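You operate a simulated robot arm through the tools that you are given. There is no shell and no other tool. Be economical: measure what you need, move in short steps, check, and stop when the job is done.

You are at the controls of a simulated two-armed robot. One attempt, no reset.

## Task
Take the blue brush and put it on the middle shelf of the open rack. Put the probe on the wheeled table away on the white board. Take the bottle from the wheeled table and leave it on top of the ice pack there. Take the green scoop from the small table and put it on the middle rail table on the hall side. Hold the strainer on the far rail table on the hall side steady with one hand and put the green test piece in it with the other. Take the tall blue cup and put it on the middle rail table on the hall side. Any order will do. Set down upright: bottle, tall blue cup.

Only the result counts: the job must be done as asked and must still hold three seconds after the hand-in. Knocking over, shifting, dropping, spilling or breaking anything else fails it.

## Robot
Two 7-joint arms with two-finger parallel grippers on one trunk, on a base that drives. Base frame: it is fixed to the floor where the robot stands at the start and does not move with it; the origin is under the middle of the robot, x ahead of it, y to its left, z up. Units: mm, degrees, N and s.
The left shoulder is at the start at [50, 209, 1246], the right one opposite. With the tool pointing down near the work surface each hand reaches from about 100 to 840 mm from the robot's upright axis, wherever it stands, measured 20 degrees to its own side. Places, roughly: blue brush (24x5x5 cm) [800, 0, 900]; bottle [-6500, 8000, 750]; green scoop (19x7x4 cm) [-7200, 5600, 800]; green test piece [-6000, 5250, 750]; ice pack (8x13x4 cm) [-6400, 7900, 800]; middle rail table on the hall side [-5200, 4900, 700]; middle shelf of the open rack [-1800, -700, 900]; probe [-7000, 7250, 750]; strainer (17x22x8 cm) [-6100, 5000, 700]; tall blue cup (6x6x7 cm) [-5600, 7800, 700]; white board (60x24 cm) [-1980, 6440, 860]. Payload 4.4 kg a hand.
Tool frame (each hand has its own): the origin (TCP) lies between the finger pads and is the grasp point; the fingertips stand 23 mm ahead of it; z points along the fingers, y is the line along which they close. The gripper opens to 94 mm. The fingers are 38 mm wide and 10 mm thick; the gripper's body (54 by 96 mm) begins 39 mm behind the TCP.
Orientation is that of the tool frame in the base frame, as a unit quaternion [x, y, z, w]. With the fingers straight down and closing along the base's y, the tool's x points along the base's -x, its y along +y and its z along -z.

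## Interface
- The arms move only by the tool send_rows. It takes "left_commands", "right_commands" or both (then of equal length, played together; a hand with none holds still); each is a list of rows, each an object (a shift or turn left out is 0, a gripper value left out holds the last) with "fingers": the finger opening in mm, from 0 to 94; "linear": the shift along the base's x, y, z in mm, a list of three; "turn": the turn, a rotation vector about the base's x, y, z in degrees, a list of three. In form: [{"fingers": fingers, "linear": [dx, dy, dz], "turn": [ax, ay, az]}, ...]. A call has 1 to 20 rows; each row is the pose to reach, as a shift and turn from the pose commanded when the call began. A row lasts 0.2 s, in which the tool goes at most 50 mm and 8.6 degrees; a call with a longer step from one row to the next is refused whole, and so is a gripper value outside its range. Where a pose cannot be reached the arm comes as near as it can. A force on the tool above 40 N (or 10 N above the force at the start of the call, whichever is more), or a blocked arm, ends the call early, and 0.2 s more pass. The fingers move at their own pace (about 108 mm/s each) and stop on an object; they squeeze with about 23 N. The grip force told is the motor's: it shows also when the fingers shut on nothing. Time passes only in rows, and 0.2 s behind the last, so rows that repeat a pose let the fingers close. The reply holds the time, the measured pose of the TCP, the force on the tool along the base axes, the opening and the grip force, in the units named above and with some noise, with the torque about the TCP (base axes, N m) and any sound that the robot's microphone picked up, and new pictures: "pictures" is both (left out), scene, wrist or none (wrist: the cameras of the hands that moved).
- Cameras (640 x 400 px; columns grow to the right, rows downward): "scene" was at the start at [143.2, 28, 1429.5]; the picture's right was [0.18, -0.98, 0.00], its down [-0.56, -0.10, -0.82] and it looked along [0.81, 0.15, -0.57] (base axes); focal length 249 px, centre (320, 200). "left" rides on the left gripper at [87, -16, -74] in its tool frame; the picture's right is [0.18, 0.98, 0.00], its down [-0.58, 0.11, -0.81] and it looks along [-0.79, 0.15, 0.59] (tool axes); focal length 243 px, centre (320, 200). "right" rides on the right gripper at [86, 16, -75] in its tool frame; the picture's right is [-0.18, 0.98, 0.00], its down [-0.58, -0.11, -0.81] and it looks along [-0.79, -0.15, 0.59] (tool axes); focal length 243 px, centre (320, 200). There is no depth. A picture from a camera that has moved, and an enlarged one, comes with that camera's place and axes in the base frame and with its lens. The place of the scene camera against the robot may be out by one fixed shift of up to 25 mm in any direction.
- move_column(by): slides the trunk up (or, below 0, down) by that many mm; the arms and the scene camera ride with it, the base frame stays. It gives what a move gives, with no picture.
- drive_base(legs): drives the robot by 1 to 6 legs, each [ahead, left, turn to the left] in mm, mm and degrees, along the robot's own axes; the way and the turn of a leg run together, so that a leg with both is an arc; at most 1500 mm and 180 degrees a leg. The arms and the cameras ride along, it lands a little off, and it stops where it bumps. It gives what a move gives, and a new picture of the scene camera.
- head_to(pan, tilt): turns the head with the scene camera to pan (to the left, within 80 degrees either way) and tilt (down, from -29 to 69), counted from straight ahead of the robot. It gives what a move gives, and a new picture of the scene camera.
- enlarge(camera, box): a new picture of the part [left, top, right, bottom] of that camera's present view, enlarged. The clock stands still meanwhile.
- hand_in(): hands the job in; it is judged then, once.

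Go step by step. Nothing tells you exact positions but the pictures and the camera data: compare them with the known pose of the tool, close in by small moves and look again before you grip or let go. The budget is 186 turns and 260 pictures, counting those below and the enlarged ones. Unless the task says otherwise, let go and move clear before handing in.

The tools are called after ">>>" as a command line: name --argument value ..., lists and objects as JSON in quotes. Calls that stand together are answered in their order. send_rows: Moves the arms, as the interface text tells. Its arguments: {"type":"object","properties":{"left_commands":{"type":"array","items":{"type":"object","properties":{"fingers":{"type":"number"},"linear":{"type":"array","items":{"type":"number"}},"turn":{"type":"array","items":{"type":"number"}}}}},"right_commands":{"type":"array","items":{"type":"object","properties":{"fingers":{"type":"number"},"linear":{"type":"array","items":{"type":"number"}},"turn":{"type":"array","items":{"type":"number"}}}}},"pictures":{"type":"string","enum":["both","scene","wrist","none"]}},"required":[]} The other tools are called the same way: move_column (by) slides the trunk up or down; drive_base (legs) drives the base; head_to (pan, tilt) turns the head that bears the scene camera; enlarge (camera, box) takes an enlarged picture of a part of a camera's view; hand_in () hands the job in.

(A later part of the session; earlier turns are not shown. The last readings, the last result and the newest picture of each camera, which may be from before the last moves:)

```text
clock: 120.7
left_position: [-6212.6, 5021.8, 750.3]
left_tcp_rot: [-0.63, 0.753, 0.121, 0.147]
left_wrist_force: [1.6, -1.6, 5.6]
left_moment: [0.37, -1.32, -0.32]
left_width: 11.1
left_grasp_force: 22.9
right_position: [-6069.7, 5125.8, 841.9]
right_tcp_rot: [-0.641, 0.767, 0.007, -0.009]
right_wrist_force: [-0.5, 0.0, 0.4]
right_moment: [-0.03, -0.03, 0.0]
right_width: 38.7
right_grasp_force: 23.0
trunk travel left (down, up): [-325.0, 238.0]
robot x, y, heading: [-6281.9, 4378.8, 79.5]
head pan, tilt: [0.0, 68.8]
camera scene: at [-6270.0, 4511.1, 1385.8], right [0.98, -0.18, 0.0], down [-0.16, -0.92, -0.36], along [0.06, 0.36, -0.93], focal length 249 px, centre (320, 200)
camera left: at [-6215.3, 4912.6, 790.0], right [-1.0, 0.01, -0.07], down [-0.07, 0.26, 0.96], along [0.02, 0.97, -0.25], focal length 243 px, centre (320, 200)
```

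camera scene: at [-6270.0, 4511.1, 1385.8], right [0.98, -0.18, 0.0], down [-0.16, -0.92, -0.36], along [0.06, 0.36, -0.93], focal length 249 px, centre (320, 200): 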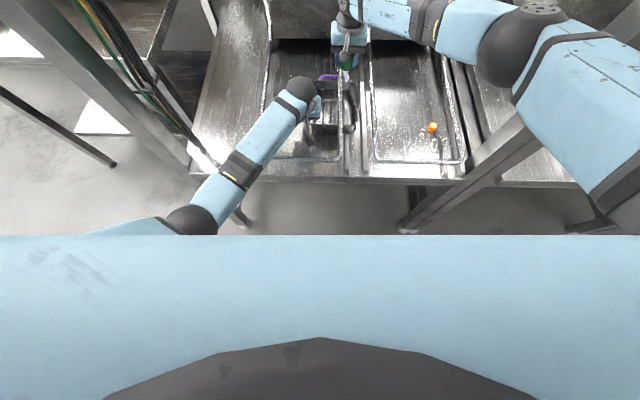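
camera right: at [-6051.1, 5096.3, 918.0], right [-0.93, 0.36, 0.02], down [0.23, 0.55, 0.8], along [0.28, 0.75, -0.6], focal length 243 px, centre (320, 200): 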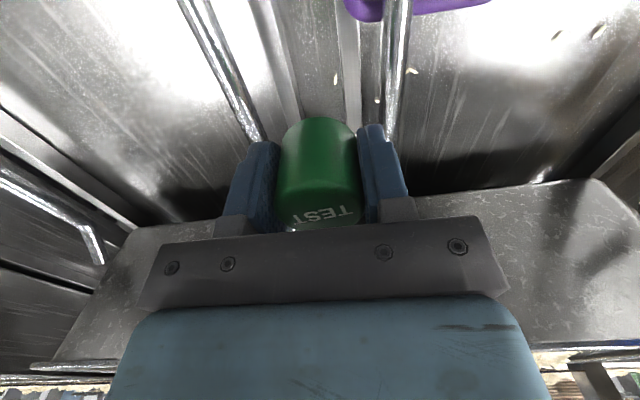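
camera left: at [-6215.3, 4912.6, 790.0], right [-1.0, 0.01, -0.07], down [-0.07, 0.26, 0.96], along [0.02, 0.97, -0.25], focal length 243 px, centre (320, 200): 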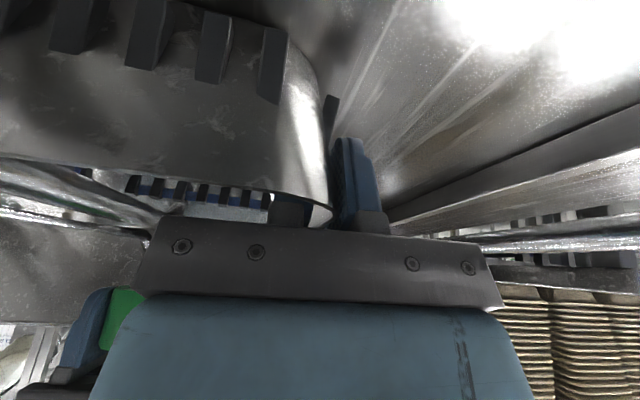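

The left hand holds the basket wall (11 mm). Now bring the piece over the section left of the rod, hand tilted so its camera clears the left hand.

>>> send_rows --right_commands '[{"linear": [-12, 0, 4], "turn": [-5.9, 1.1, 0]}, {"linear": [-25, -4, 8], "turn": [-11.8, 2.1, 0]}, {"linear": [-40, -10, 8], "turn": [-17.7, 3.2, 0]}, {"linear": [-60, -16, 8], "turn": [-17.7, 3.2, 0]}, {"linear": [-60, -16, 8], "turn": [-17.7, 3.2, 0]}]' --pictures "both"

>>> enlarge --camera "scene" --box '[262, 20, 422, 120]'

```text
clock: 121.9
left_position: [-6212.6, 5022.4, 750.9]
left_tcp_rot: [-0.63, 0.753, 0.12, 0.146]
left_wrist_force: [-0.6, -3.4, 6.4]
left_moment: [-0.27, -1.11, -0.41]
left_width: 10.8
left_grasp_force: 22.8
right_position: [-6129.9, 5102.3, 853.5]
right_tcp_rot: [-0.631, 0.759, -0.095, -0.129]
right_wrist_force: [0.8, 0.4, -0.4]
right_moment: [0.0, 0.0, -0.01]
right_width: 38.8
right_grasp_force: 22.5
right hand out of reach, approached as far as the arm can: row 3, 4, 5
trunk travel left (down, up): [-325.0, 238.0]
robot x, y, heading: [-6283.4, 4381.2, 80.0]
head pan, tilt: [0.0, 68.8]
camera scene: at [-6270.5, 4511.1, 1385.7], right [0.98, -0.18, 0.0], down [-0.16, -0.92, -0.36], along [0.06, 0.36, -0.93], focal length 249 px, centre (320, 200)
camera right: at [-6154.7, 5045.9, 952.4], right [-0.93, 0.35, -0.04], down [0.27, 0.77, 0.58], along [0.24, 0.53, -0.81], focal length 243 px, centre (320, 200)
```

scene: 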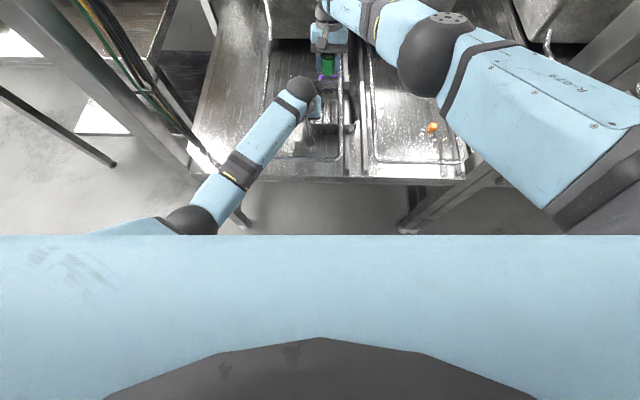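
right: 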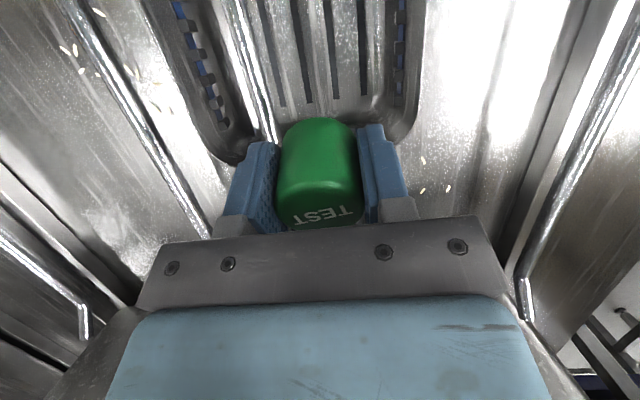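

```text
4.00 times, centred on (342, 70) of scene
camera zoom: at [-6270.5, 4511.1, 1385.7], right [0.98, -0.18, 0.0], down [-0.16, -0.92, -0.36], along [0.06, 0.36, -0.93], focal length 998 px, centre (232, 720)
```

zoom: 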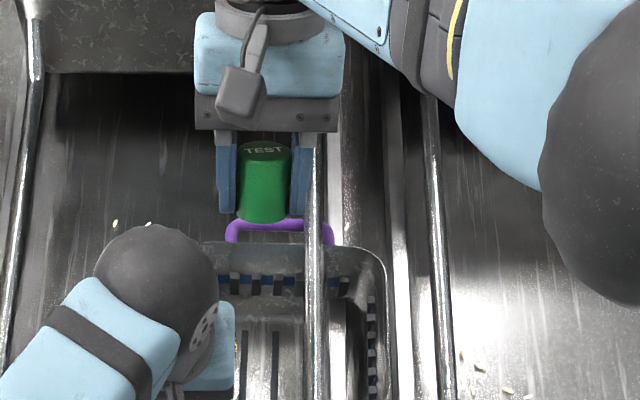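

I'll shift to the middle of the section ([-6140,5088]) and lower partway, then check.

>>> send_rows --right_commands '[{"linear": [-10, -14, 0]}, {"linear": [-10, -14, -20]}, {"linear": [-10, -14, -40]}, {"linear": [-10, -14, -60]}, {"linear": [-10, -14, -60]}]' --pictures "wrist"

>>> enlarge --camera "scene" --box '[262, 20, 422, 120]'

```text
clock: 123.1
left_position: [-6212.7, 5022.1, 750.9]
left_tcp_rot: [-0.631, 0.753, 0.12, 0.145]
left_wrist_force: [0.6, -2.3, 5.3]
left_moment: [-0.05, -1.19, -0.32]
left_width: 10.2
left_grasp_force: 22.6
right_position: [-6138.3, 5082.9, 802.4]
right_tcp_rot: [-0.631, 0.759, -0.094, -0.128]
right_wrist_force: [-0.4, -0.1, -0.7]
right_moment: [0.02, -0.02, 0.01]
right_width: 38.8
right_grasp_force: 23.0
right hand out of reach, approached as far as the arm can: row 3, 4, 5
trunk travel left (down, up): [-325.0, 238.0]
robot x, y, heading: [-6285.1, 4377.2, 79.9]
head pan, tilt: [0.0, 68.8]
camera right: at [-6165.3, 5026.8, 902.3], right [-0.93, 0.35, -0.04], down [0.27, 0.77, 0.58], along [0.23, 0.53, -0.81], focal length 243 px, centre (320, 200)
```

right: 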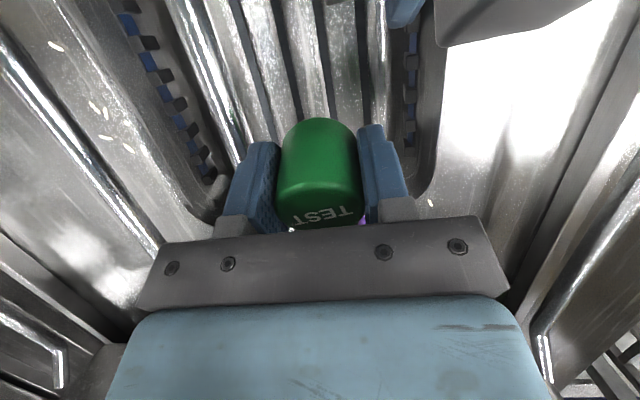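

```text
4.00 times, centred on (342, 70) of scene
camera zoom: at [-6270.0, 4511.0, 1385.8], right [0.98, -0.18, 0.0], down [-0.16, -0.92, -0.36], along [0.06, 0.36, -0.93], focal length 998 px, centre (232, 720)
```

zoom: 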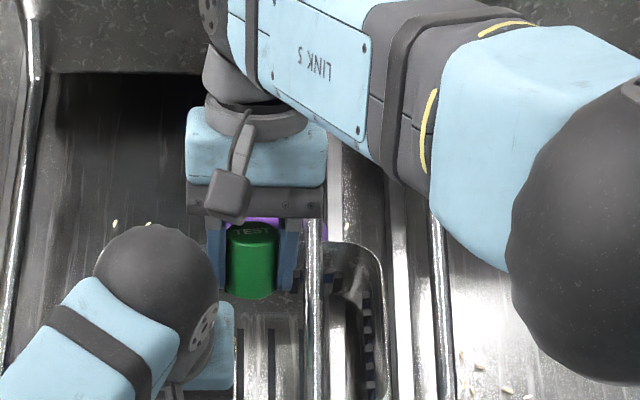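

Aligned inside the section. Lower the rest with slightly less tilt.

>>> send_rows --right_commands '[{"linear": [-2, 0, -12], "turn": [2, -0.4, 0]}, {"linear": [-2, 1, -25], "turn": [4, -0.7, 0]}, {"linear": [-2, 2, -38], "turn": [6, -1.1, 0]}, {"linear": [-2, 2, -50], "turn": [6, -1.1, 0]}, {"linear": [-2, 2, -50], "turn": [6, -1.1, 0]}]' --pictures "wrist"

>>> enlarge --camera "scene" --box '[262, 20, 422, 120]'

```text
clock: 124.3
left_position: [-6215.6, 5020.6, 748.1]
left_tcp_rot: [-0.631, 0.753, 0.12, 0.145]
left_wrist_force: [-12.8, -10.0, -2.4]
left_moment: [1.36, -1.5, -0.17]
left_width: 10.5
left_grasp_force: 22.9
right_position: [-6138.5, 5082.5, 756.7]
right_tcp_rot: [-0.635, 0.765, -0.061, -0.087]
right_wrist_force: [11.4, 10.3, 17.0]
right_moment: [-2.38, 1.55, 0.56]
right_width: 38.8
right_grasp_force: 23.0
right hand out of reach, approached as far as the arm can: row 4, 5
trunk travel left (down, up): [-325.0, 238.0]
robot x, y, heading: [-6280.6, 4380.5, 80.0]
head pan, tilt: [0.0, 68.8]
camera right: at [-6166.2, 5015.6, 849.5], right [-0.93, 0.36, -0.02], down [0.25, 0.7, 0.66], along [0.25, 0.62, -0.75], focal length 243 px, centre (320, 200)
```

right: 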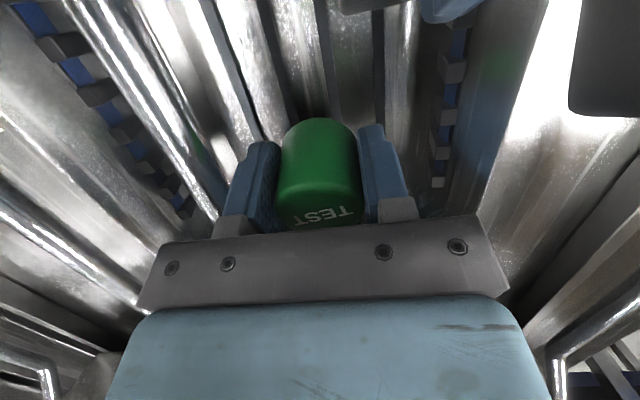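

```text
4.00 times, centred on (342, 70) of scene
camera zoom: at [-6271.1, 4510.6, 1385.9], right [0.98, -0.18, 0.0], down [-0.16, -0.92, -0.36], along [0.06, 0.36, -0.93], focal length 998 px, centre (232, 720)
```

zoom: 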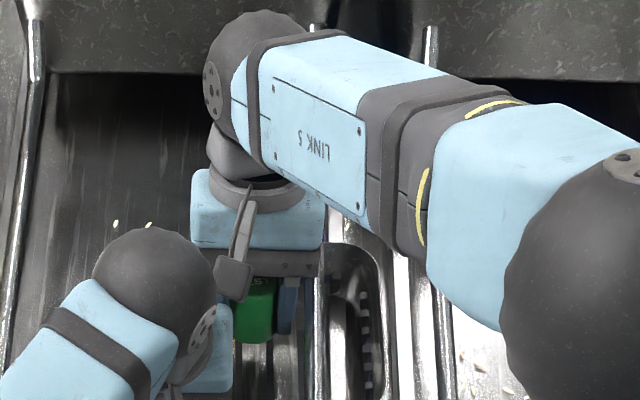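

The piece is inside the basket with light contact. I'll relieve it a few mm, then release.

>>> send_rows --right_commands '[{"linear": [3, 5, 6]}, {"linear": [3, 5, 6]}, {"fingers": 60, "linear": [3, 5, 6]}, {"fingers": 60, "linear": [3, 5, 6]}, {"linear": [3, 5, 6]}]' --pictures "wrist"

```text
clock: 125.5
left_position: [-6213.0, 5022.5, 751.2]
left_tcp_rot: [-0.63, 0.753, 0.12, 0.147]
left_wrist_force: [0.5, 3.1, 6.2]
left_moment: [0.35, -1.24, 0.55]
left_width: 10.0
left_grasp_force: 23.1
right_position: [-6137.2, 5085.2, 761.8]
right_tcp_rot: [-0.636, 0.764, -0.06, -0.089]
right_wrist_force: [0.6, -0.7, 0.4]
right_moment: [0.01, -0.03, -0.01]
right_width: 60.0
right_grasp_force: 0.1
trunk travel left (down, up): [-325.0, 238.0]
robot x, y, heading: [-6281.8, 4377.3, 80.0]
head pan, tilt: [0.0, 68.8]
camera right: at [-6164.7, 5018.4, 854.5], right [-0.93, 0.36, -0.02], down [0.26, 0.7, 0.66], along [0.25, 0.61, -0.75], focal length 243 px, centre (320, 200)
```

right: 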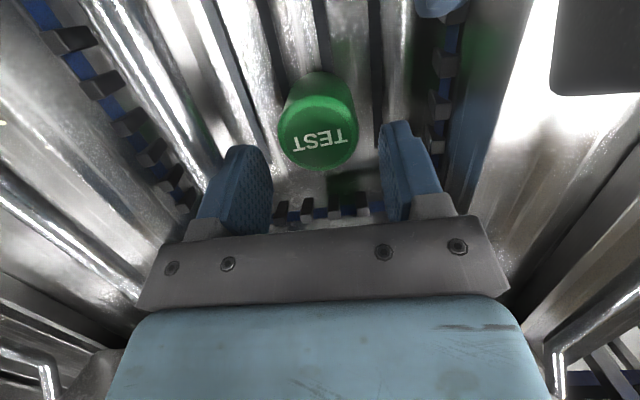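

The test piece stands in the basket. Raise the right hand, then release the left gently and lift it clear.

>>> send_rows --right_commands '[{"linear": [0, 2, 25]}, {"linear": [0, 6, 55]}, {"linear": [5, 14, 90]}, {"linear": [10, 25, 120]}]' --pictures "none"

>>> send_rows --left_commands '[{"fingers": 50}, {"fingers": 50}, {"fingers": 50}, {"linear": [0, -5, 12]}, {"linear": [0, -8, 40]}, {"linear": [0, -10, 80]}, {"linear": [-5, -10, 120]}, {"linear": [-10, -10, 150]}]' --pictures "both"

```text
clock: 126.5
left_position: [-6212.4, 5021.9, 749.9]
left_tcp_rot: [-0.631, 0.753, 0.121, 0.146]
left_wrist_force: [-2.2, -1.7, 7.1]
left_moment: [-0.19, -1.21, -0.37]
left_width: 10.0
left_grasp_force: 22.4
right_position: [-6127.5, 5112.1, 880.4]
right_tcp_rot: [-0.637, 0.764, -0.06, -0.088]
right_wrist_force: [0.8, 0.3, 0.4]
right_moment: [-0.01, 0.02, -0.01]
right_width: 60.2
right_grasp_force: 0.0
trunk travel left (down, up): [-325.0, 238.0]
robot x, y, heading: [-6285.3, 4385.6, 79.9]
head pan, tilt: [0.0, 68.8]
```

```text
clock: 128.3
left_position: [-6222.9, 5009.7, 901.1]
left_tcp_rot: [-0.63, 0.753, 0.12, 0.146]
left_wrist_force: [-0.9, -0.3, -0.2]
left_moment: [-0.02, 0.03, 0.04]
left_width: 50.2
left_grasp_force: 0.0
right_position: [-6127.8, 5112.2, 880.8]
right_tcp_rot: [-0.636, 0.764, -0.061, -0.089]
right_wrist_force: [0.7, -0.7, -0.1]
right_moment: [-0.06, 0.02, 0.0]
right_width: 60.1
right_grasp_force: 0.0
trunk travel left (down, up): [-325.0, 238.0]
robot x, y, heading: [-6283.4, 4381.9, 80.0]
head pan, tilt: [0.0, 68.8]
camera scene: at [-6269.7, 4511.5, 1385.7], right [0.98, -0.18, 0.0], down [-0.16, -0.92, -0.36], along [0.06, 0.36, -0.93], focal length 249 px, centre (320, 200)
camera left: at [-6225.0, 4900.8, 941.1], right [-1.0, 0.01, -0.07], down [-0.07, 0.26, 0.96], along [0.02, 0.97, -0.26], focal length 243 px, centre (320, 200)
```

scene: 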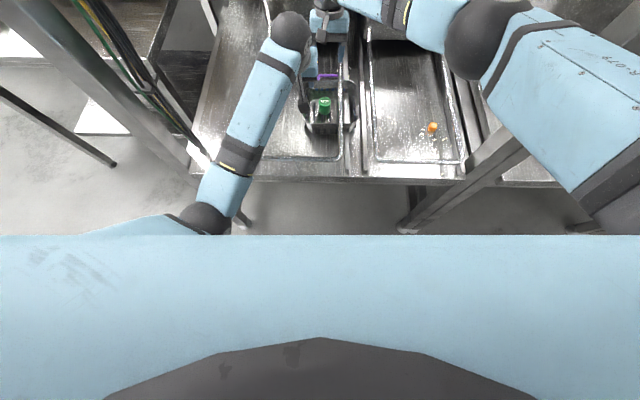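
left: 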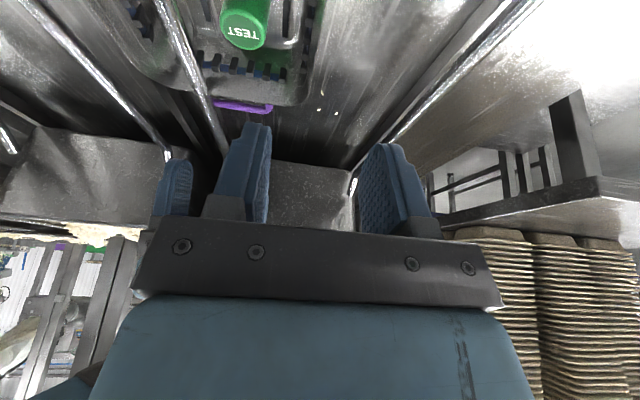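

Strainer task done. Back out of the bay, then raise/pull in the arms.

>>> drive_base --legs '[[-500, 0, 0]]'

>>> send_rows --left_commands '[{"fingers": 94, "linear": [-7, -25, 30], "turn": [-3, 0.5, 0]}, {"linear": [-14, -50, 60], "turn": [-6, 1, 0]}, {"linear": [-21, -75, 90], "turn": [-10, 1.6, 0]}, {"linear": [-30, -100, 120], "turn": [-14, 2.4, 0]}, {"linear": [-40, -125, 150], "turn": [-18, 3.1, 0]}, {"linear": [-50, -150, 180], "turn": [-21.6, 3.8, 0]}, {"linear": [-60, -180, 200], "turn": [-21.6, 3.8, 0]}]' --right_commands '[{"fingers": 94, "linear": [0, -30, 30], "turn": [3, -0.5, 0]}, {"linear": [3, -60, 60], "turn": [6, -1, 0]}, {"linear": [6, -95, 90], "turn": [9, -1.5, 0]}, {"linear": [9, -135, 120], "turn": [12, -2.1, 0]}, {"linear": [12, -170, 150], "turn": [12, -2.1, 0]}, {"linear": [15, -210, 180], "turn": [12, -2.1, 0]}, {"linear": [18, -250, 200], "turn": [12, -2.1, 0]}]' --pictures "none"

>>> head_to --pan 40 --tilt 22

```text
clock: 131.3
left_position: [-6302.3, 4509.6, 901.8]
left_tcp_rot: [-0.621, 0.761, 0.118, 0.147]
left_wrist_force: [-1.1, 0.2, 0.4]
left_moment: [-0.01, 0.0, 0.02]
left_width: 50.1
left_grasp_force: 0.0
right_position: [-6206.1, 4609.6, 882.1]
right_tcp_rot: [-0.626, 0.773, -0.059, -0.09]
right_wrist_force: [0.1, -0.3, 0.5]
right_moment: [0.02, 0.02, -0.03]
right_width: 60.3
right_grasp_force: 0.0
trunk travel left (down, up): [-325.0, 238.0]
robot x, y, heading: [-6375.0, 3881.4, 78.6]
head pan, tilt: [0.0, 68.8]
camera scene: at [-6362.4, 4012.1, 1385.7], right [0.98, -0.2, 0.0], down [-0.19, -0.91, -0.36], along [0.07, 0.36, -0.93], focal length 249 px, centre (320, 200)
```

scene: 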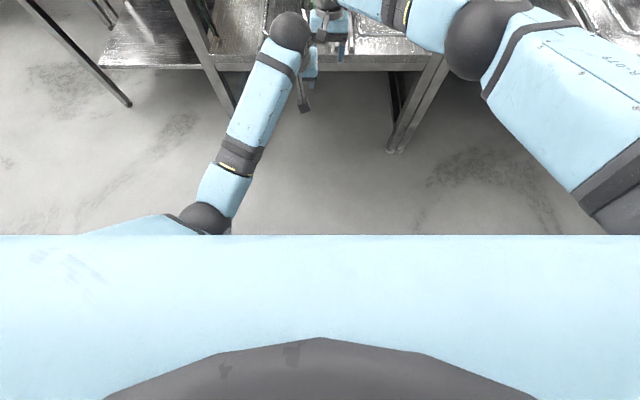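

```text
clock: 132.2
left_position: [-6410.5, 4490.8, 946.5]
left_tcp_rot: [-0.651, 0.744, 0.145, 0.033]
left_wrist_force: [0.4, -0.2, -0.3]
left_moment: [-0.03, 0.0, 0.04]
left_width: 94.2
left_grasp_force: 0.0
left hand out of reach, approached as far as the arm can: row 3, 4
right_position: [-6200.4, 4508.8, 975.0]
right_tcp_rot: [-0.631, 0.776, -0.005, -0.027]
right_wrist_force: [0.8, 0.4, -0.5]
right_moment: [0.0, 0.02, -0.03]
right_width: 93.9
right_grasp_force: 0.0
trunk travel left (down, up): [-325.0, 238.0]
robot x, y, heading: [-6377.6, 3878.9, 78.5]
head pan, tilt: [0.0, 68.8]
stopped in row 4 (left hand): the arm was blocked; the commanded pose is now the measured one
```

```text
clock: 133.3
left_position: [-6410.3, 4491.3, 946.6]
left_tcp_rot: [-0.651, 0.745, 0.145, 0.034]
left_wrist_force: [0.1, -0.3, 0.6]
left_moment: [0.02, -0.01, -0.01]
left_width: 93.9
left_grasp_force: 0.0
right_position: [-6199.1, 4508.4, 974.8]
right_tcp_rot: [-0.63, 0.776, -0.005, -0.027]
right_wrist_force: [-0.7, -0.4, -0.1]
right_moment: [-0.01, 0.03, -0.02]
right_width: 93.8
right_grasp_force: 0.1
trunk travel left (down, up): [-325.0, 238.0]
robot x, y, heading: [-6380.2, 3881.0, 78.7]
head pan, tilt: [40.0, 22.0]
camera scene: at [-6417.9, 4039.4, 1449.9], right [0.88, 0.48, 0.0], down [0.18, -0.33, -0.93], along [-0.44, 0.82, -0.38], focal length 249 px, centre (320, 200)
```

scene: 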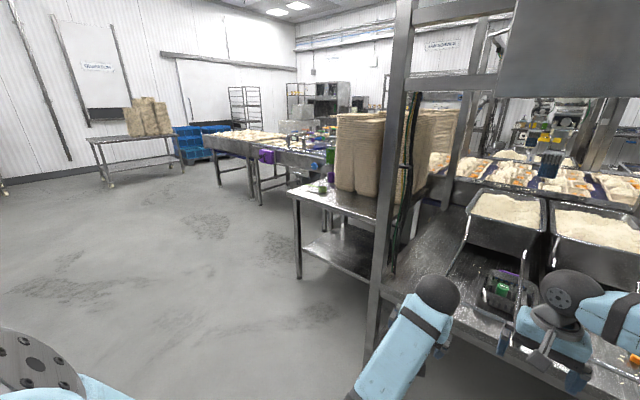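

Left arm stopped oddly (likely a joint limit while turning and moving). I'll move both hands apart and back up into the neutral carry pose.

>>> send_rows --left_commands '[{"linear": [-14, -24, 22], "turn": [-1.7, -0.8, -0.4]}, {"linear": [-28, -49, 44], "turn": [-3.4, -1.7, -0.8]}, {"linear": [-42, -74, 66], "turn": [-5.1, -2.5, -1.2]}, {"linear": [-56, -98, 88], "turn": [-6.8, -3.4, -1.7]}, {"linear": [-70, -123, 111], "turn": [-8.5, -4.2, -2.1]}, {"linear": [-84, -148, 133], "turn": [-10.2, -5.1, -2.5]}, {"linear": [-98, -172, 155], "turn": [-11.9, -5.9, -3]}, {"linear": [-112, -197, 178], "turn": [-13.6, -6.8, -3.4]}, {"linear": [-127, -222, 200], "turn": [-15.3, -7.6, -3.8]}]' --right_commands '[{"linear": [10, -32, 20]}, {"linear": [20, -65, 41]}, {"linear": [30, -98, 62]}, {"linear": [40, -130, 82]}, {"linear": [50, -163, 103]}, {"linear": [60, -196, 123]}, {"linear": [70, -228, 144]}, {"linear": [80, -261, 164]}, {"linear": [89, -294, 185]}]' --pictures "none"

```text
clock: 133.8
left_position: [-6514.4, 4491.3, 960.6]
left_tcp_rot: [-0.663, 0.72, 0.204, -0.025]
left_wrist_force: [-0.8, 0.0, -0.1]
left_moment: [-0.03, 0.01, 0.0]
left_width: 93.8
left_grasp_force: 0.1
left hand out of reach, approached as far as the arm can: row 2
right_position: [-6190.2, 4469.8, 999.5]
right_tcp_rot: [-0.631, 0.775, -0.004, -0.028]
right_wrist_force: [0.0, -0.3, 0.1]
right_moment: [0.02, -0.05, -0.02]
right_width: 94.1
right_grasp_force: 0.1
trunk travel left (down, up): [-325.0, 238.0]
robot x, y, heading: [-6378.1, 3882.4, 78.4]
head pan, tilt: [40.0, 22.0]
stopped in row 2 (left hand): the arm was blocked; the commanded pose is now the measured one
```

>>> head_to --pan 25 --tilt 55

```text
clock: 134.8
left_position: [-6514.8, 4492.4, 959.9]
left_tcp_rot: [-0.663, 0.72, 0.203, -0.025]
left_wrist_force: [-0.6, 0.5, -0.8]
left_moment: [-0.02, -0.01, -0.01]
left_width: 94.2
left_grasp_force: 0.0
right_position: [-6188.5, 4471.3, 998.8]
right_tcp_rot: [-0.632, 0.775, -0.005, -0.028]
right_wrist_force: [-0.6, 0.6, 0.1]
right_moment: [0.02, 0.04, -0.03]
right_width: 94.0
right_grasp_force: 0.0
trunk travel left (down, up): [-325.0, 238.0]
robot x, y, heading: [-6377.1, 3879.7, 78.3]
head pan, tilt: [25.0, 55.0]
camera scene: at [-6390.7, 4028.1, 1401.1], right [0.97, 0.23, 0.0], down [0.19, -0.8, -0.57], along [-0.13, 0.56, -0.82], focal length 249 px, centre (320, 200)
```

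scene: 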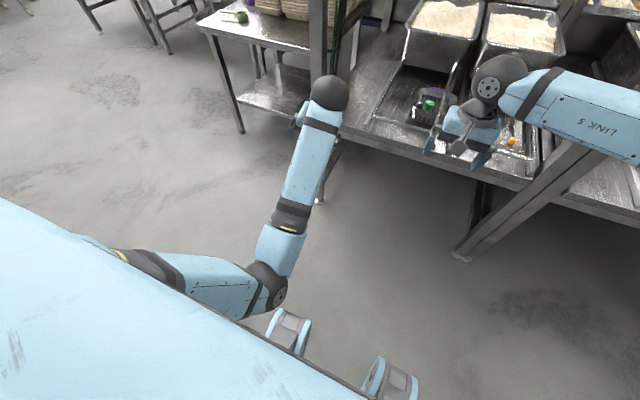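

The left elbow has folded inward against the torso. I'll try to unwind by extending forward and up.

>>> send_rows --left_commands '[{"linear": [3, 20, 25]}, {"linear": [6, 40, 50]}, {"linear": [10, 60, 80]}, {"linear": [14, 80, 115]}, {"linear": [18, 100, 150]}, {"linear": [22, 120, 190]}]' --pictures "scene"

```text
clock: 136.2
left_position: [-6498.7, 4612.7, 1149.2]
left_tcp_rot: [-0.665, 0.717, 0.207, -0.028]
left_wrist_force: [0.3, 0.7, 0.2]
left_moment: [0.01, 0.01, -0.03]
left_width: 94.1
left_grasp_force: 0.1
right_position: [-6188.4, 4470.0, 1000.2]
right_tcp_rot: [-0.632, 0.775, -0.004, -0.027]
right_wrist_force: [0.9, 0.3, 0.4]
right_moment: [0.01, 0.04, 0.0]
right_width: 94.0
right_grasp_force: 0.1
trunk travel left (down, up): [-325.0, 238.0]
robot x, y, heading: [-6376.4, 3880.3, 78.4]
head pan, tilt: [25.0, 55.0]
camera scene: at [-6389.9, 4027.5, 1401.1], right [0.97, 0.23, 0.0], down [0.19, -0.8, -0.57], along [-0.13, 0.56, -0.82], focal length 249 px, centre (320, 200)
```

scene: 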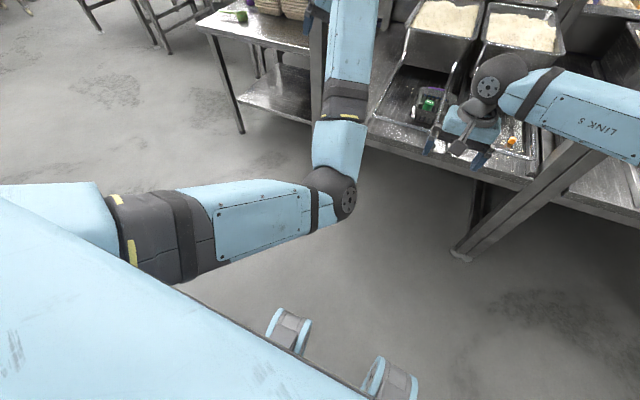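

Elbow still inside. I'll swing the left hand out wide to the left so the elbow unfolds outward, turning the hand naturally with it.

>>> send_rows --left_commands '[{"linear": [-41, -7, 0], "turn": [-0.7, -1.7, 2.5]}, {"linear": [-82, -14, 0], "turn": [-1.5, -3.5, 5]}, {"linear": [-124, -22, 0], "turn": [-2.2, -5.2, 7.5]}, {"linear": [-165, -29, 0], "turn": [-2.9, -6.9, 10]}, {"linear": [-207, -37, 0], "turn": [-3.7, -8.7, 12.5]}, {"linear": [-248, -44, 0], "turn": [-4.4, -10.4, 15]}, {"linear": [-288, -65, -5], "turn": [-5.1, -12.1, 17.5]}, {"linear": [-329, -86, -10], "turn": [-5.8, -13.8, 20]}, {"linear": [-370, -107, -15], "turn": [-6.6, -15.6, 22.4]}, {"linear": [-411, -127, -20], "turn": [-7.3, -17.3, 24.9]}, {"linear": [-452, -148, -25], "turn": [-8, -19, 27.4]}, {"linear": [-493, -169, -30], "turn": [-8.8, -20.8, 29.9]}, {"linear": [-533, -190, -35], "turn": [-9.5, -22.5, 32.4]}]' --pictures "none"

>>> head_to --pan 55 --tilt 40

```text
clock: 139.0
left_position: [-7025.2, 4421.5, 1112.9]
left_tcp_rot: [0.858, -0.514, 0.004, -0.006]
left_wrist_force: [0.3, 0.6, -1.3]
left_moment: [0.03, -0.01, 0.05]
left_width: 94.1
left_grasp_force: 0.1
right_position: [-6190.7, 4470.3, 1000.3]
right_tcp_rot: [-0.632, 0.775, -0.006, -0.028]
right_wrist_force: [-0.3, 0.3, -1.4]
right_moment: [0.0, -0.01, 0.01]
right_width: 93.8
right_grasp_force: 0.0
trunk travel left (down, up): [-325.0, 238.0]
robot x, y, heading: [-6374.1, 3883.9, 78.2]
head pan, tilt: [25.0, 55.0]
```

```text
clock: 139.9
left_position: [-7024.0, 4422.4, 1113.4]
left_tcp_rot: [0.858, -0.514, 0.003, -0.006]
left_wrist_force: [0.9, 0.5, 0.5]
left_moment: [0.02, 0.03, -0.01]
left_width: 94.1
left_grasp_force: 0.2
right_position: [-6189.0, 4470.4, 999.7]
right_tcp_rot: [-0.632, 0.775, -0.004, -0.027]
right_wrist_force: [-0.7, 0.4, -0.7]
right_moment: [-0.02, 0.0, 0.02]
right_width: 94.1
right_grasp_force: 0.0
trunk travel left (down, up): [-325.0, 238.0]
robot x, y, heading: [-6377.3, 3883.3, 78.4]
head pan, tilt: [55.0, 40.0]
camera scene: at [-6432.4, 4019.5, 1421.7], right [0.73, 0.69, 0.0], down [0.44, -0.47, -0.77], along [-0.53, 0.56, -0.64], focal length 249 px, centre (320, 200)
```

scene: 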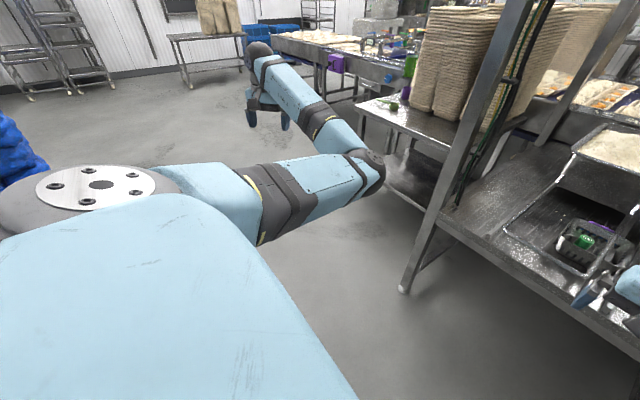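

I'll bring the left hand low beside the robot so the elbow ends up above/in front rather than inside.

>>> send_rows --left_commands '[{"linear": [0, -10, -40]}, {"linear": [5, -25, -80]}, {"linear": [15, -45, -120]}, {"linear": [28, -68, -158]}, {"linear": [44, -92, -196]}, {"linear": [62, -116, -234]}, {"linear": [82, -142, -270]}, {"linear": [104, -170, -304]}, {"linear": [126, -198, -338]}, {"linear": [148, -226, -370]}, {"linear": [170, -254, -400]}, {"linear": [192, -284, -413]}]' --pictures "scene"

```text
clock: 142.3
left_position: [-6915.1, 4290.8, 807.7]
left_tcp_rot: [0.865, -0.481, -0.102, -0.096]
left_wrist_force: [-0.4, -0.2, 0.8]
left_moment: [-0.02, 0.01, 0.02]
left_width: 94.1
left_grasp_force: 0.1
right_position: [-6189.8, 4471.8, 999.2]
right_tcp_rot: [-0.632, 0.775, -0.005, -0.027]
right_wrist_force: [-0.4, 0.2, -0.1]
right_moment: [0.04, 0.02, -0.02]
right_width: 93.8
right_grasp_force: 0.1
trunk travel left (down, up): [-325.0, 238.0]
robot x, y, heading: [-6377.1, 3879.7, 78.7]
head pan, tilt: [55.0, 40.0]
stopped in row 11 (left hand): the arm was blocked; the commanded pose is now the measured one
camera scene: at [-6432.1, 4019.6, 1421.8], right [0.72, 0.69, 0.0], down [0.44, -0.47, -0.77], along [-0.53, 0.56, -0.64], focal length 249 px, centre (320, 200)
```

scene: 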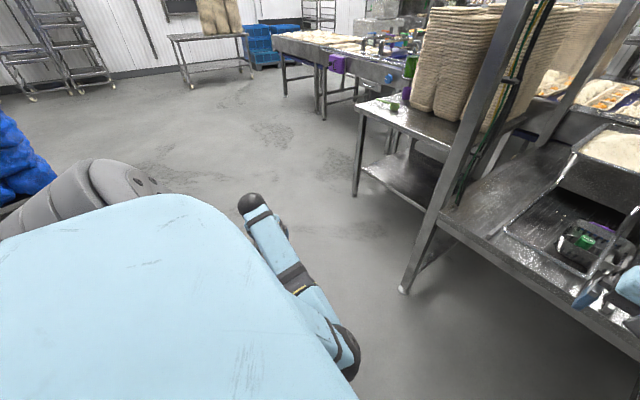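

Elbow is now low and forward. Bring the hand forward (elbow-down), restoring neutral orientation.

>>> send_rows --left_commands '[{"linear": [20, 35, 14], "turn": [-1.6, 0.1, -4.3]}, {"linear": [45, 68, 28], "turn": [-3.3, 0.2, -8.6]}, {"linear": [75, 98, 43], "turn": [-5, 0.3, -12.9]}, {"linear": [110, 124, 57], "turn": [-6.6, 0.4, -17.2]}, {"linear": [148, 148, 71], "turn": [-8.2, 0.5, -21.4]}, {"linear": [188, 168, 85], "turn": [-9.9, 0.6, -25.7]}, {"linear": [230, 186, 99], "turn": [-11.5, 0.8, -30]}, {"linear": [273, 202, 114], "turn": [-13.2, 0.9, -34.3]}, {"linear": [317, 218, 128], "turn": [-14.9, 1, -38.6]}, {"linear": [361, 236, 142], "turn": [-16.5, 1.1, -42.9]}]' --pictures "none"

>>> head_to --pan 20 --tilt 60

```text
clock: 144.7
left_position: [-6615.6, 4549.7, 937.4]
left_tcp_rot: [-0.655, 0.755, 0.033, -0.027]
left_wrist_force: [-0.1, -0.5, 1.0]
left_moment: [-0.01, -0.04, -0.02]
left_width: 94.1
left_grasp_force: 0.1
left hand out of reach, approached as far as the arm can: row 9, 10
right_position: [-6190.3, 4470.1, 1000.5]
right_tcp_rot: [-0.632, 0.774, -0.006, -0.027]
right_wrist_force: [-0.4, -0.2, 0.5]
right_moment: [-0.01, -0.03, -0.03]
right_width: 94.3
right_grasp_force: 0.0
trunk travel left (down, up): [-325.0, 238.0]
robot x, y, heading: [-6375.6, 3880.2, 78.4]
head pan, tilt: [55.0, 40.0]
stopped in row 10 (left hand): the arm was blocked; the commanded pose is now the measured one
```

```text
clock: 145.7
left_position: [-6615.7, 4549.2, 937.2]
left_tcp_rot: [-0.655, 0.754, 0.032, -0.028]
left_wrist_force: [-0.9, 0.4, 0.1]
left_moment: [0.01, 0.0, 0.01]
left_width: 93.9
left_grasp_force: 0.1
right_position: [-6190.4, 4471.0, 1000.4]
right_tcp_rot: [-0.631, 0.775, -0.005, -0.028]
right_wrist_force: [0.5, -0.3, 0.6]
right_moment: [0.01, 0.0, 0.02]
right_width: 93.9
right_grasp_force: 0.0
trunk travel left (down, up): [-325.0, 238.0]
robot x, y, heading: [-6376.0, 3883.8, 78.4]
head pan, tilt: [20.0, 60.0]
camera scene: at [-6383.9, 4023.7, 1395.1], right [0.99, 0.15, 0.0], down [0.13, -0.86, -0.5], along [-0.07, 0.49, -0.87], focal length 249 px, centre (320, 200)
```

scene: 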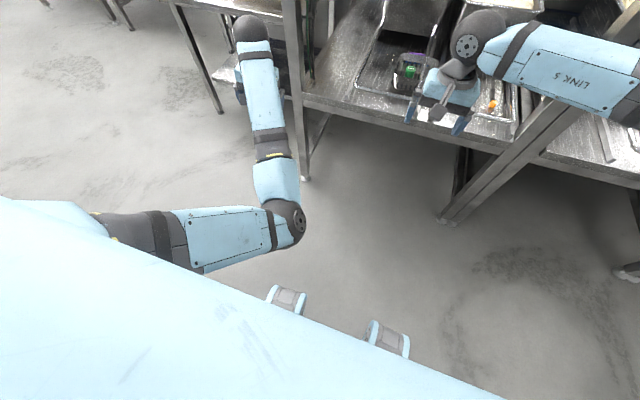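

I'll back away for free space, then straighten the left arm forward so the elbow can re-bend outward.

>>> drive_base --legs '[[-550, 150, 0]]'

>>> send_rows --left_commands '[{"linear": [-3, 38, 27]}, {"linear": [-6, 76, 54]}, {"linear": [-9, 114, 81]}, {"linear": [-12, 152, 108]}, {"linear": [-15, 190, 135]}, {"linear": [-18, 228, 162]}, {"linear": [-21, 266, 190]}, {"linear": [-24, 304, 213]}, {"linear": [-24, 335, 240]}]' --pictures "scene"

```text
clock: 148.9
left_position: [-6868.1, 4046.5, 936.4]
left_tcp_rot: [-0.653, 0.756, 0.031, -0.029]
left_wrist_force: [-0.4, -0.2, 0.8]
left_moment: [-0.01, 0.04, 0.01]
left_width: 94.1
left_grasp_force: 0.1
right_position: [-6442.0, 3967.2, 999.5]
right_tcp_rot: [-0.63, 0.776, -0.005, -0.028]
right_wrist_force: [0.5, 0.0, 0.1]
right_moment: [0.02, 0.0, -0.01]
right_width: 93.8
right_grasp_force: 0.1
trunk travel left (down, up): [-325.0, 238.0]
robot x, y, heading: [-6632.3, 3376.0, 78.3]
head pan, tilt: [20.0, 60.0]
camera scene: at [-6637.6, 3519.9, 1395.1], right [0.99, 0.15, 0.0], down [0.13, -0.86, -0.5], along [-0.07, 0.49, -0.87], focal length 249 px, centre (320, 200)
```

scene: 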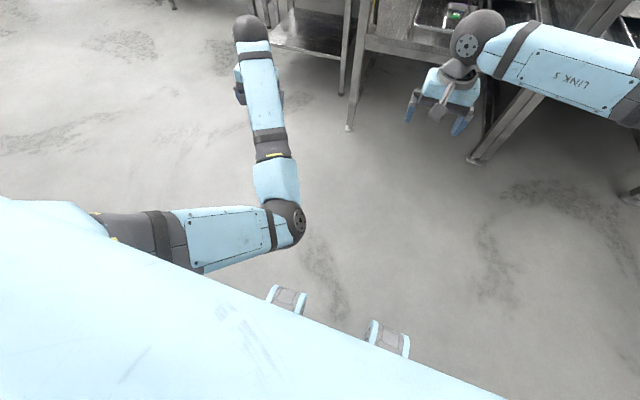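

```text
clock: 150.9
left_position: [-6899.0, 4298.0, 1158.4]
left_tcp_rot: [-0.653, 0.756, 0.033, -0.026]
left_wrist_force: [0.5, -0.8, 0.8]
left_moment: [0.04, -0.03, -0.01]
left_width: 94.1
left_grasp_force: 0.1
left hand out of reach, approached as far as the arm can: row 7, 8, 9
right_position: [-6442.4, 3967.0, 1001.2]
right_tcp_rot: [-0.63, 0.776, -0.005, -0.027]
right_wrist_force: [-0.7, -0.2, 0.3]
right_moment: [0.04, 0.01, 0.01]
right_width: 94.0
right_grasp_force: 0.0
trunk travel left (down, up): [-325.0, 238.0]
robot x, y, heading: [-6628.8, 3379.5, 78.5]
head pan, tilt: [20.0, 60.0]
camera scene: at [-6638.3, 3517.4, 1395.4], right [0.99, 0.15, 0.0], down [0.13, -0.86, -0.5], along [-0.07, 0.5, -0.86], focal length 249 px, centre (320, 200)
```

scene: 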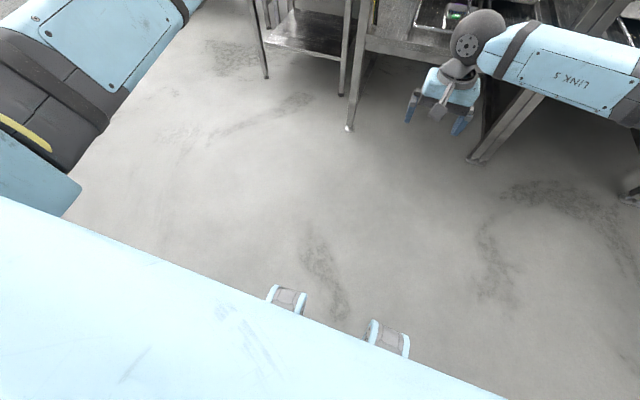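

Left arm is straight now. Retract it moving inward so the elbow lags outward.

>>> send_rows --left_commands '[{"linear": [38, 0, 0]}, {"linear": [76, -10, 0]}, {"linear": [112, -30, 0]}, {"linear": [146, -62, 0]}, {"linear": [178, -98, 0]}, {"linear": [204, -138, 0]}, {"linear": [225, -180, 0]}, {"linear": [238, -226, 0]}, {"linear": [242, -272, 0]}]' --pictures "scene"

```text
clock: 152.9
left_position: [-6571.7, 4224.2, 1178.9]
left_tcp_rot: [-0.654, 0.755, 0.031, -0.028]
left_wrist_force: [-0.1, 0.3, 0.2]
left_moment: [0.01, 0.02, 0.01]
left_width: 94.0
left_grasp_force: 0.1
left hand out of reach, approached as far as the arm can: row 2, 3, 4, 5, 6, 7, 8, 9
right_position: [-6439.9, 3966.7, 999.3]
right_tcp_rot: [-0.63, 0.776, -0.005, -0.027]
right_wrist_force: [0.7, -0.2, -0.4]
right_moment: [0.03, 0.04, -0.02]
right_width: 93.9
right_grasp_force: 0.0
trunk travel left (down, up): [-325.0, 238.0]
robot x, y, heading: [-6629.7, 3376.9, 78.1]
head pan, tilt: [20.0, 60.0]
camera scene: at [-6636.3, 3519.5, 1395.1], right [0.99, 0.15, 0.0], down [0.13, -0.86, -0.5], along [-0.07, 0.5, -0.87], focal length 249 px, centre (320, 200)
```

scene: 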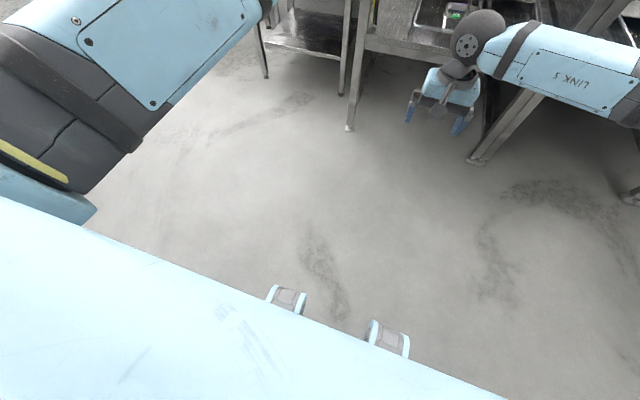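

>>> head_to --pan 25 --tilt 20

```text
clock: 154.0
left_position: [-6574.3, 4227.1, 1177.9]
left_tcp_rot: [-0.653, 0.756, 0.032, -0.028]
left_wrist_force: [0.9, -0.1, 0.7]
left_moment: [-0.03, -0.01, -0.01]
left_width: 94.0
left_grasp_force: 0.0
right_position: [-6441.0, 3966.2, 999.3]
right_tcp_rot: [-0.63, 0.776, -0.005, -0.028]
right_wrist_force: [-0.5, 0.2, 0.1]
right_moment: [-0.01, -0.03, -0.01]
right_width: 93.9
right_grasp_force: 0.0
trunk travel left (down, up): [-325.0, 238.0]
robot x, y, heading: [-6631.2, 3374.4, 78.4]
head pan, tilt: [25.0, 20.0]
camera scene: at [-6649.3, 3544.9, 1453.1], right [0.97, 0.23, 0.0], down [0.08, -0.33, -0.94], along [-0.22, 0.91, -0.34], focal length 249 px, centre (320, 200)
```

scene: 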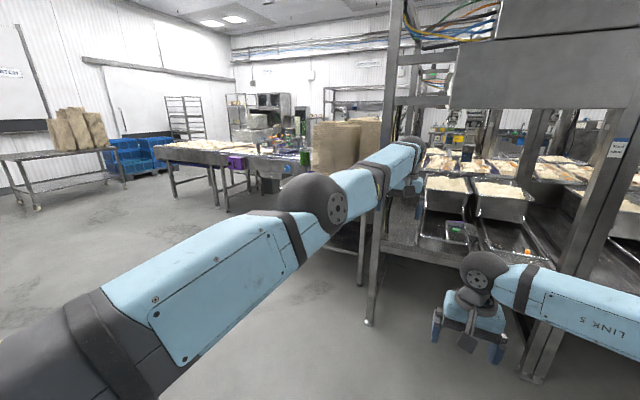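

Arm is straight with neutral elbow. Retract with the hand drifting right while the right hand moves aside.

>>> send_rows --left_commands '[{"linear": [20, -10, 0]}, {"linear": [40, -30, 0]}, {"linear": [52, -70, 0]}, {"linear": [50, -110, 0]}, {"linear": [45, -150, 0]}, {"linear": [38, -190, 0]}, {"linear": [29, -233, 0]}]' --right_commands '[{"linear": [30, -35, 8]}, {"linear": [60, -70, 16]}, {"linear": [90, -105, 25]}, {"linear": [120, -140, 33]}, {"linear": [145, -175, 42]}, {"linear": [152, -205, 50]}, {"linear": [152, -205, 50]}]' --pictures "scene"

```text
clock: 155.6
left_position: [-6451.2, 4152.3, 1201.5]
left_tcp_rot: [-0.653, 0.756, 0.032, -0.029]
left_wrist_force: [0.2, -0.5, 0.4]
left_moment: [-0.04, 0.02, 0.01]
left_width: 94.1
left_grasp_force: 0.0
left hand out of reach, approached as far as the arm can: row 2, 3, 4, 5, 6, 7
right_position: [-6285.5, 3760.4, 1048.8]
right_tcp_rot: [-0.63, 0.776, -0.004, -0.028]
right_wrist_force: [0.4, -0.6, 0.2]
right_moment: [0.0, 0.04, -0.01]
right_width: 94.0
right_grasp_force: 0.1
trunk travel left (down, up): [-325.0, 238.0]
robot x, y, heading: [-6628.6, 3373.7, 78.4]
head pan, tilt: [25.0, 20.0]
camera scene: at [-6648.5, 3544.5, 1453.2], right [0.97, 0.23, 0.0], down [0.08, -0.33, -0.94], along [-0.22, 0.91, -0.34], focal length 249 px, centre (320, 200)
```

scene: 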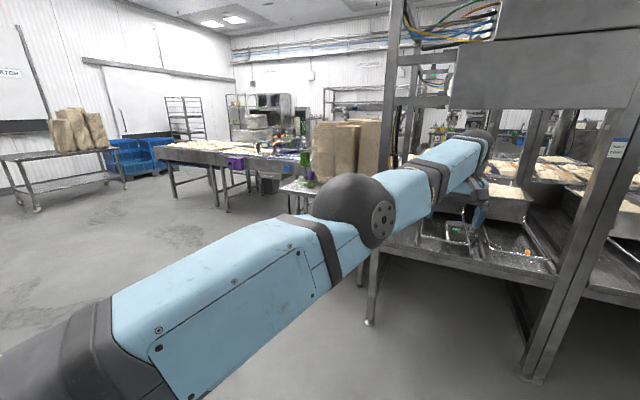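

>>> send_rows --left_commands '[{"linear": [-10, -40, -3]}, {"linear": [-22, -80, -6]}, {"linear": [-45, -120, -10]}, {"linear": [-75, -155, -15]}, {"linear": [-105, -190, -20]}, {"linear": [-140, -220, -25]}, {"linear": [-175, -245, -30]}, {"linear": [-207, -264, -30]}]' --pictures "scene"

```text
clock: 157.4
left_position: [-6490.3, 4174.2, 1224.4]
left_tcp_rot: [-0.654, 0.755, 0.03, -0.03]
left_wrist_force: [-0.5, 0.9, -0.7]
left_moment: [-0.03, -0.01, -0.01]
left_width: 94.1
left_grasp_force: 0.1
left hand out of reach, approached as far as the arm can: row 1, 2, 3, 4, 5, 6, 7, 8
right_position: [-6289.1, 3763.1, 1050.0]
right_tcp_rot: [-0.63, 0.776, -0.006, -0.027]
right_wrist_force: [-0.7, 0.2, 0.2]
right_moment: [-0.02, -0.06, -0.01]
right_width: 94.0
right_grasp_force: 0.0
trunk travel left (down, up): [-325.0, 238.0]
robot x, y, heading: [-6630.0, 3375.8, 78.4]
head pan, tilt: [25.0, 20.0]
camera scene: at [-6652.3, 3547.4, 1452.8], right [0.97, 0.23, 0.0], down [0.08, -0.33, -0.94], along [-0.22, 0.91, -0.34], focal length 249 px, centre (320, 200)
```

scene: 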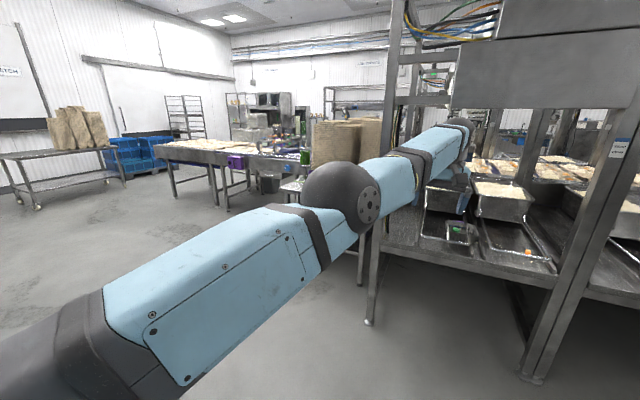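

The wrist seems at a limit; try retracting while yawing the hand outward (+40°).

>>> send_rows --left_commands '[{"linear": [-6, -20, -5], "turn": [0, 0, 6]}, {"linear": [-12, -40, -10], "turn": [0, 0, 12]}, {"linear": [-20, -70, -15], "turn": [0, 0, 18]}, {"linear": [-28, -100, -20], "turn": [0, 0, 24]}, {"linear": [-36, -130, -25], "turn": [0, 0, 30]}, {"linear": [-44, -160, -30], "turn": [0, 0, 36]}, {"linear": [-52, -190, -30], "turn": [0, 0, 40]}, {"linear": [-60, -220, -30], "turn": [0, 0, 40]}]' --pictures "scene"

```text
clock: 159.2
left_position: [-6444.8, 4138.2, 1212.3]
left_tcp_rot: [0.872, -0.487, -0.02, 0.038]
left_wrist_force: [0.8, -0.2, -1.1]
left_moment: [0.04, -0.01, 0.01]
left_width: 93.9
left_grasp_force: 0.1
left hand out of reach, approached as far as the arm can: row 1, 2, 3, 4, 5, 6, 7, 8
right_position: [-6287.0, 3762.8, 1049.6]
right_tcp_rot: [-0.63, 0.776, -0.005, -0.027]
right_wrist_force: [-0.5, 0.3, 0.6]
right_moment: [-0.01, 0.04, 0.01]
right_width: 94.1
right_grasp_force: 0.0
trunk travel left (down, up): [-325.0, 238.0]
robot x, y, heading: [-6631.0, 3377.0, 78.3]
head pan, tilt: [25.0, 20.0]
camera scene: at [-6649.3, 3545.0, 1453.2], right [0.97, 0.23, 0.0], down [0.08, -0.33, -0.94], along [-0.22, 0.91, -0.34], focal length 249 px, centre (320, 200)
```

scene: 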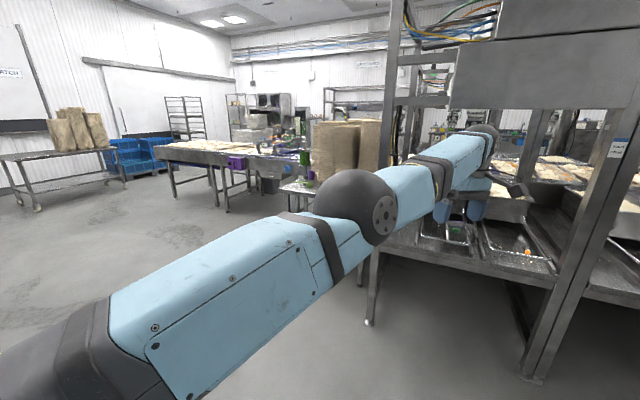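

>>> send_rows --left_commands '[{"linear": [-8, 0, -40]}, {"linear": [-18, 0, -80]}, {"linear": [-30, -5, -120]}, {"linear": [-45, -10, -160]}, {"linear": [-60, -20, -200]}, {"linear": [-80, -35, -235]}, {"linear": [-100, -55, -265]}, {"linear": [-120, -80, -285]}, {"linear": [-140, -110, -300]}, {"linear": [-150, -150, -300]}, {"linear": [-155, -190, -300]}]' --pictures "scene"

```text
clock: 161.6
left_position: [-6490.8, 4145.2, 864.1]
left_tcp_rot: [0.873, -0.486, -0.022, 0.037]
left_wrist_force: [-0.2, 0.5, 0.2]
left_moment: [-0.01, 0.03, -0.01]
left_width: 94.0
left_grasp_force: 0.2
left hand out of reach, approached as far as the arm can: row 1, 2, 3, 4, 5, 6, 7, 8, 9, 10, 11
right_position: [-6286.2, 3760.3, 1048.3]
right_tcp_rot: [-0.63, 0.776, -0.004, -0.028]
right_wrist_force: [-0.1, 0.8, 0.6]
right_moment: [0.0, 0.0, 0.0]
right_width: 94.1
right_grasp_force: 0.1
trunk travel left (down, up): [-325.0, 238.0]
robot x, y, heading: [-6631.6, 3373.9, 78.4]
head pan, tilt: [25.0, 20.0]
camera scene: at [-6648.9, 3544.8, 1453.2], right [0.97, 0.23, 0.0], down [0.08, -0.33, -0.94], along [-0.22, 0.91, -0.34], focal length 249 px, centre (320, 200)
```

scene: 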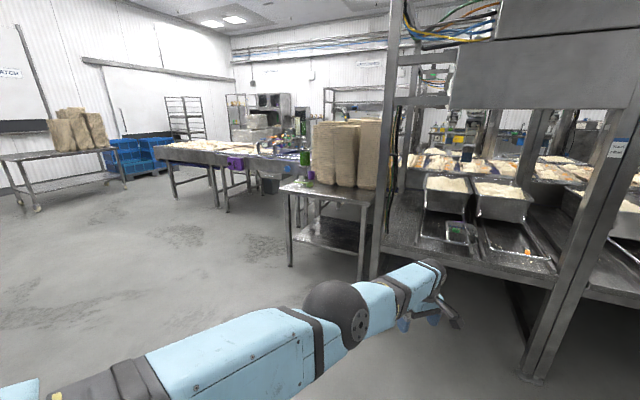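

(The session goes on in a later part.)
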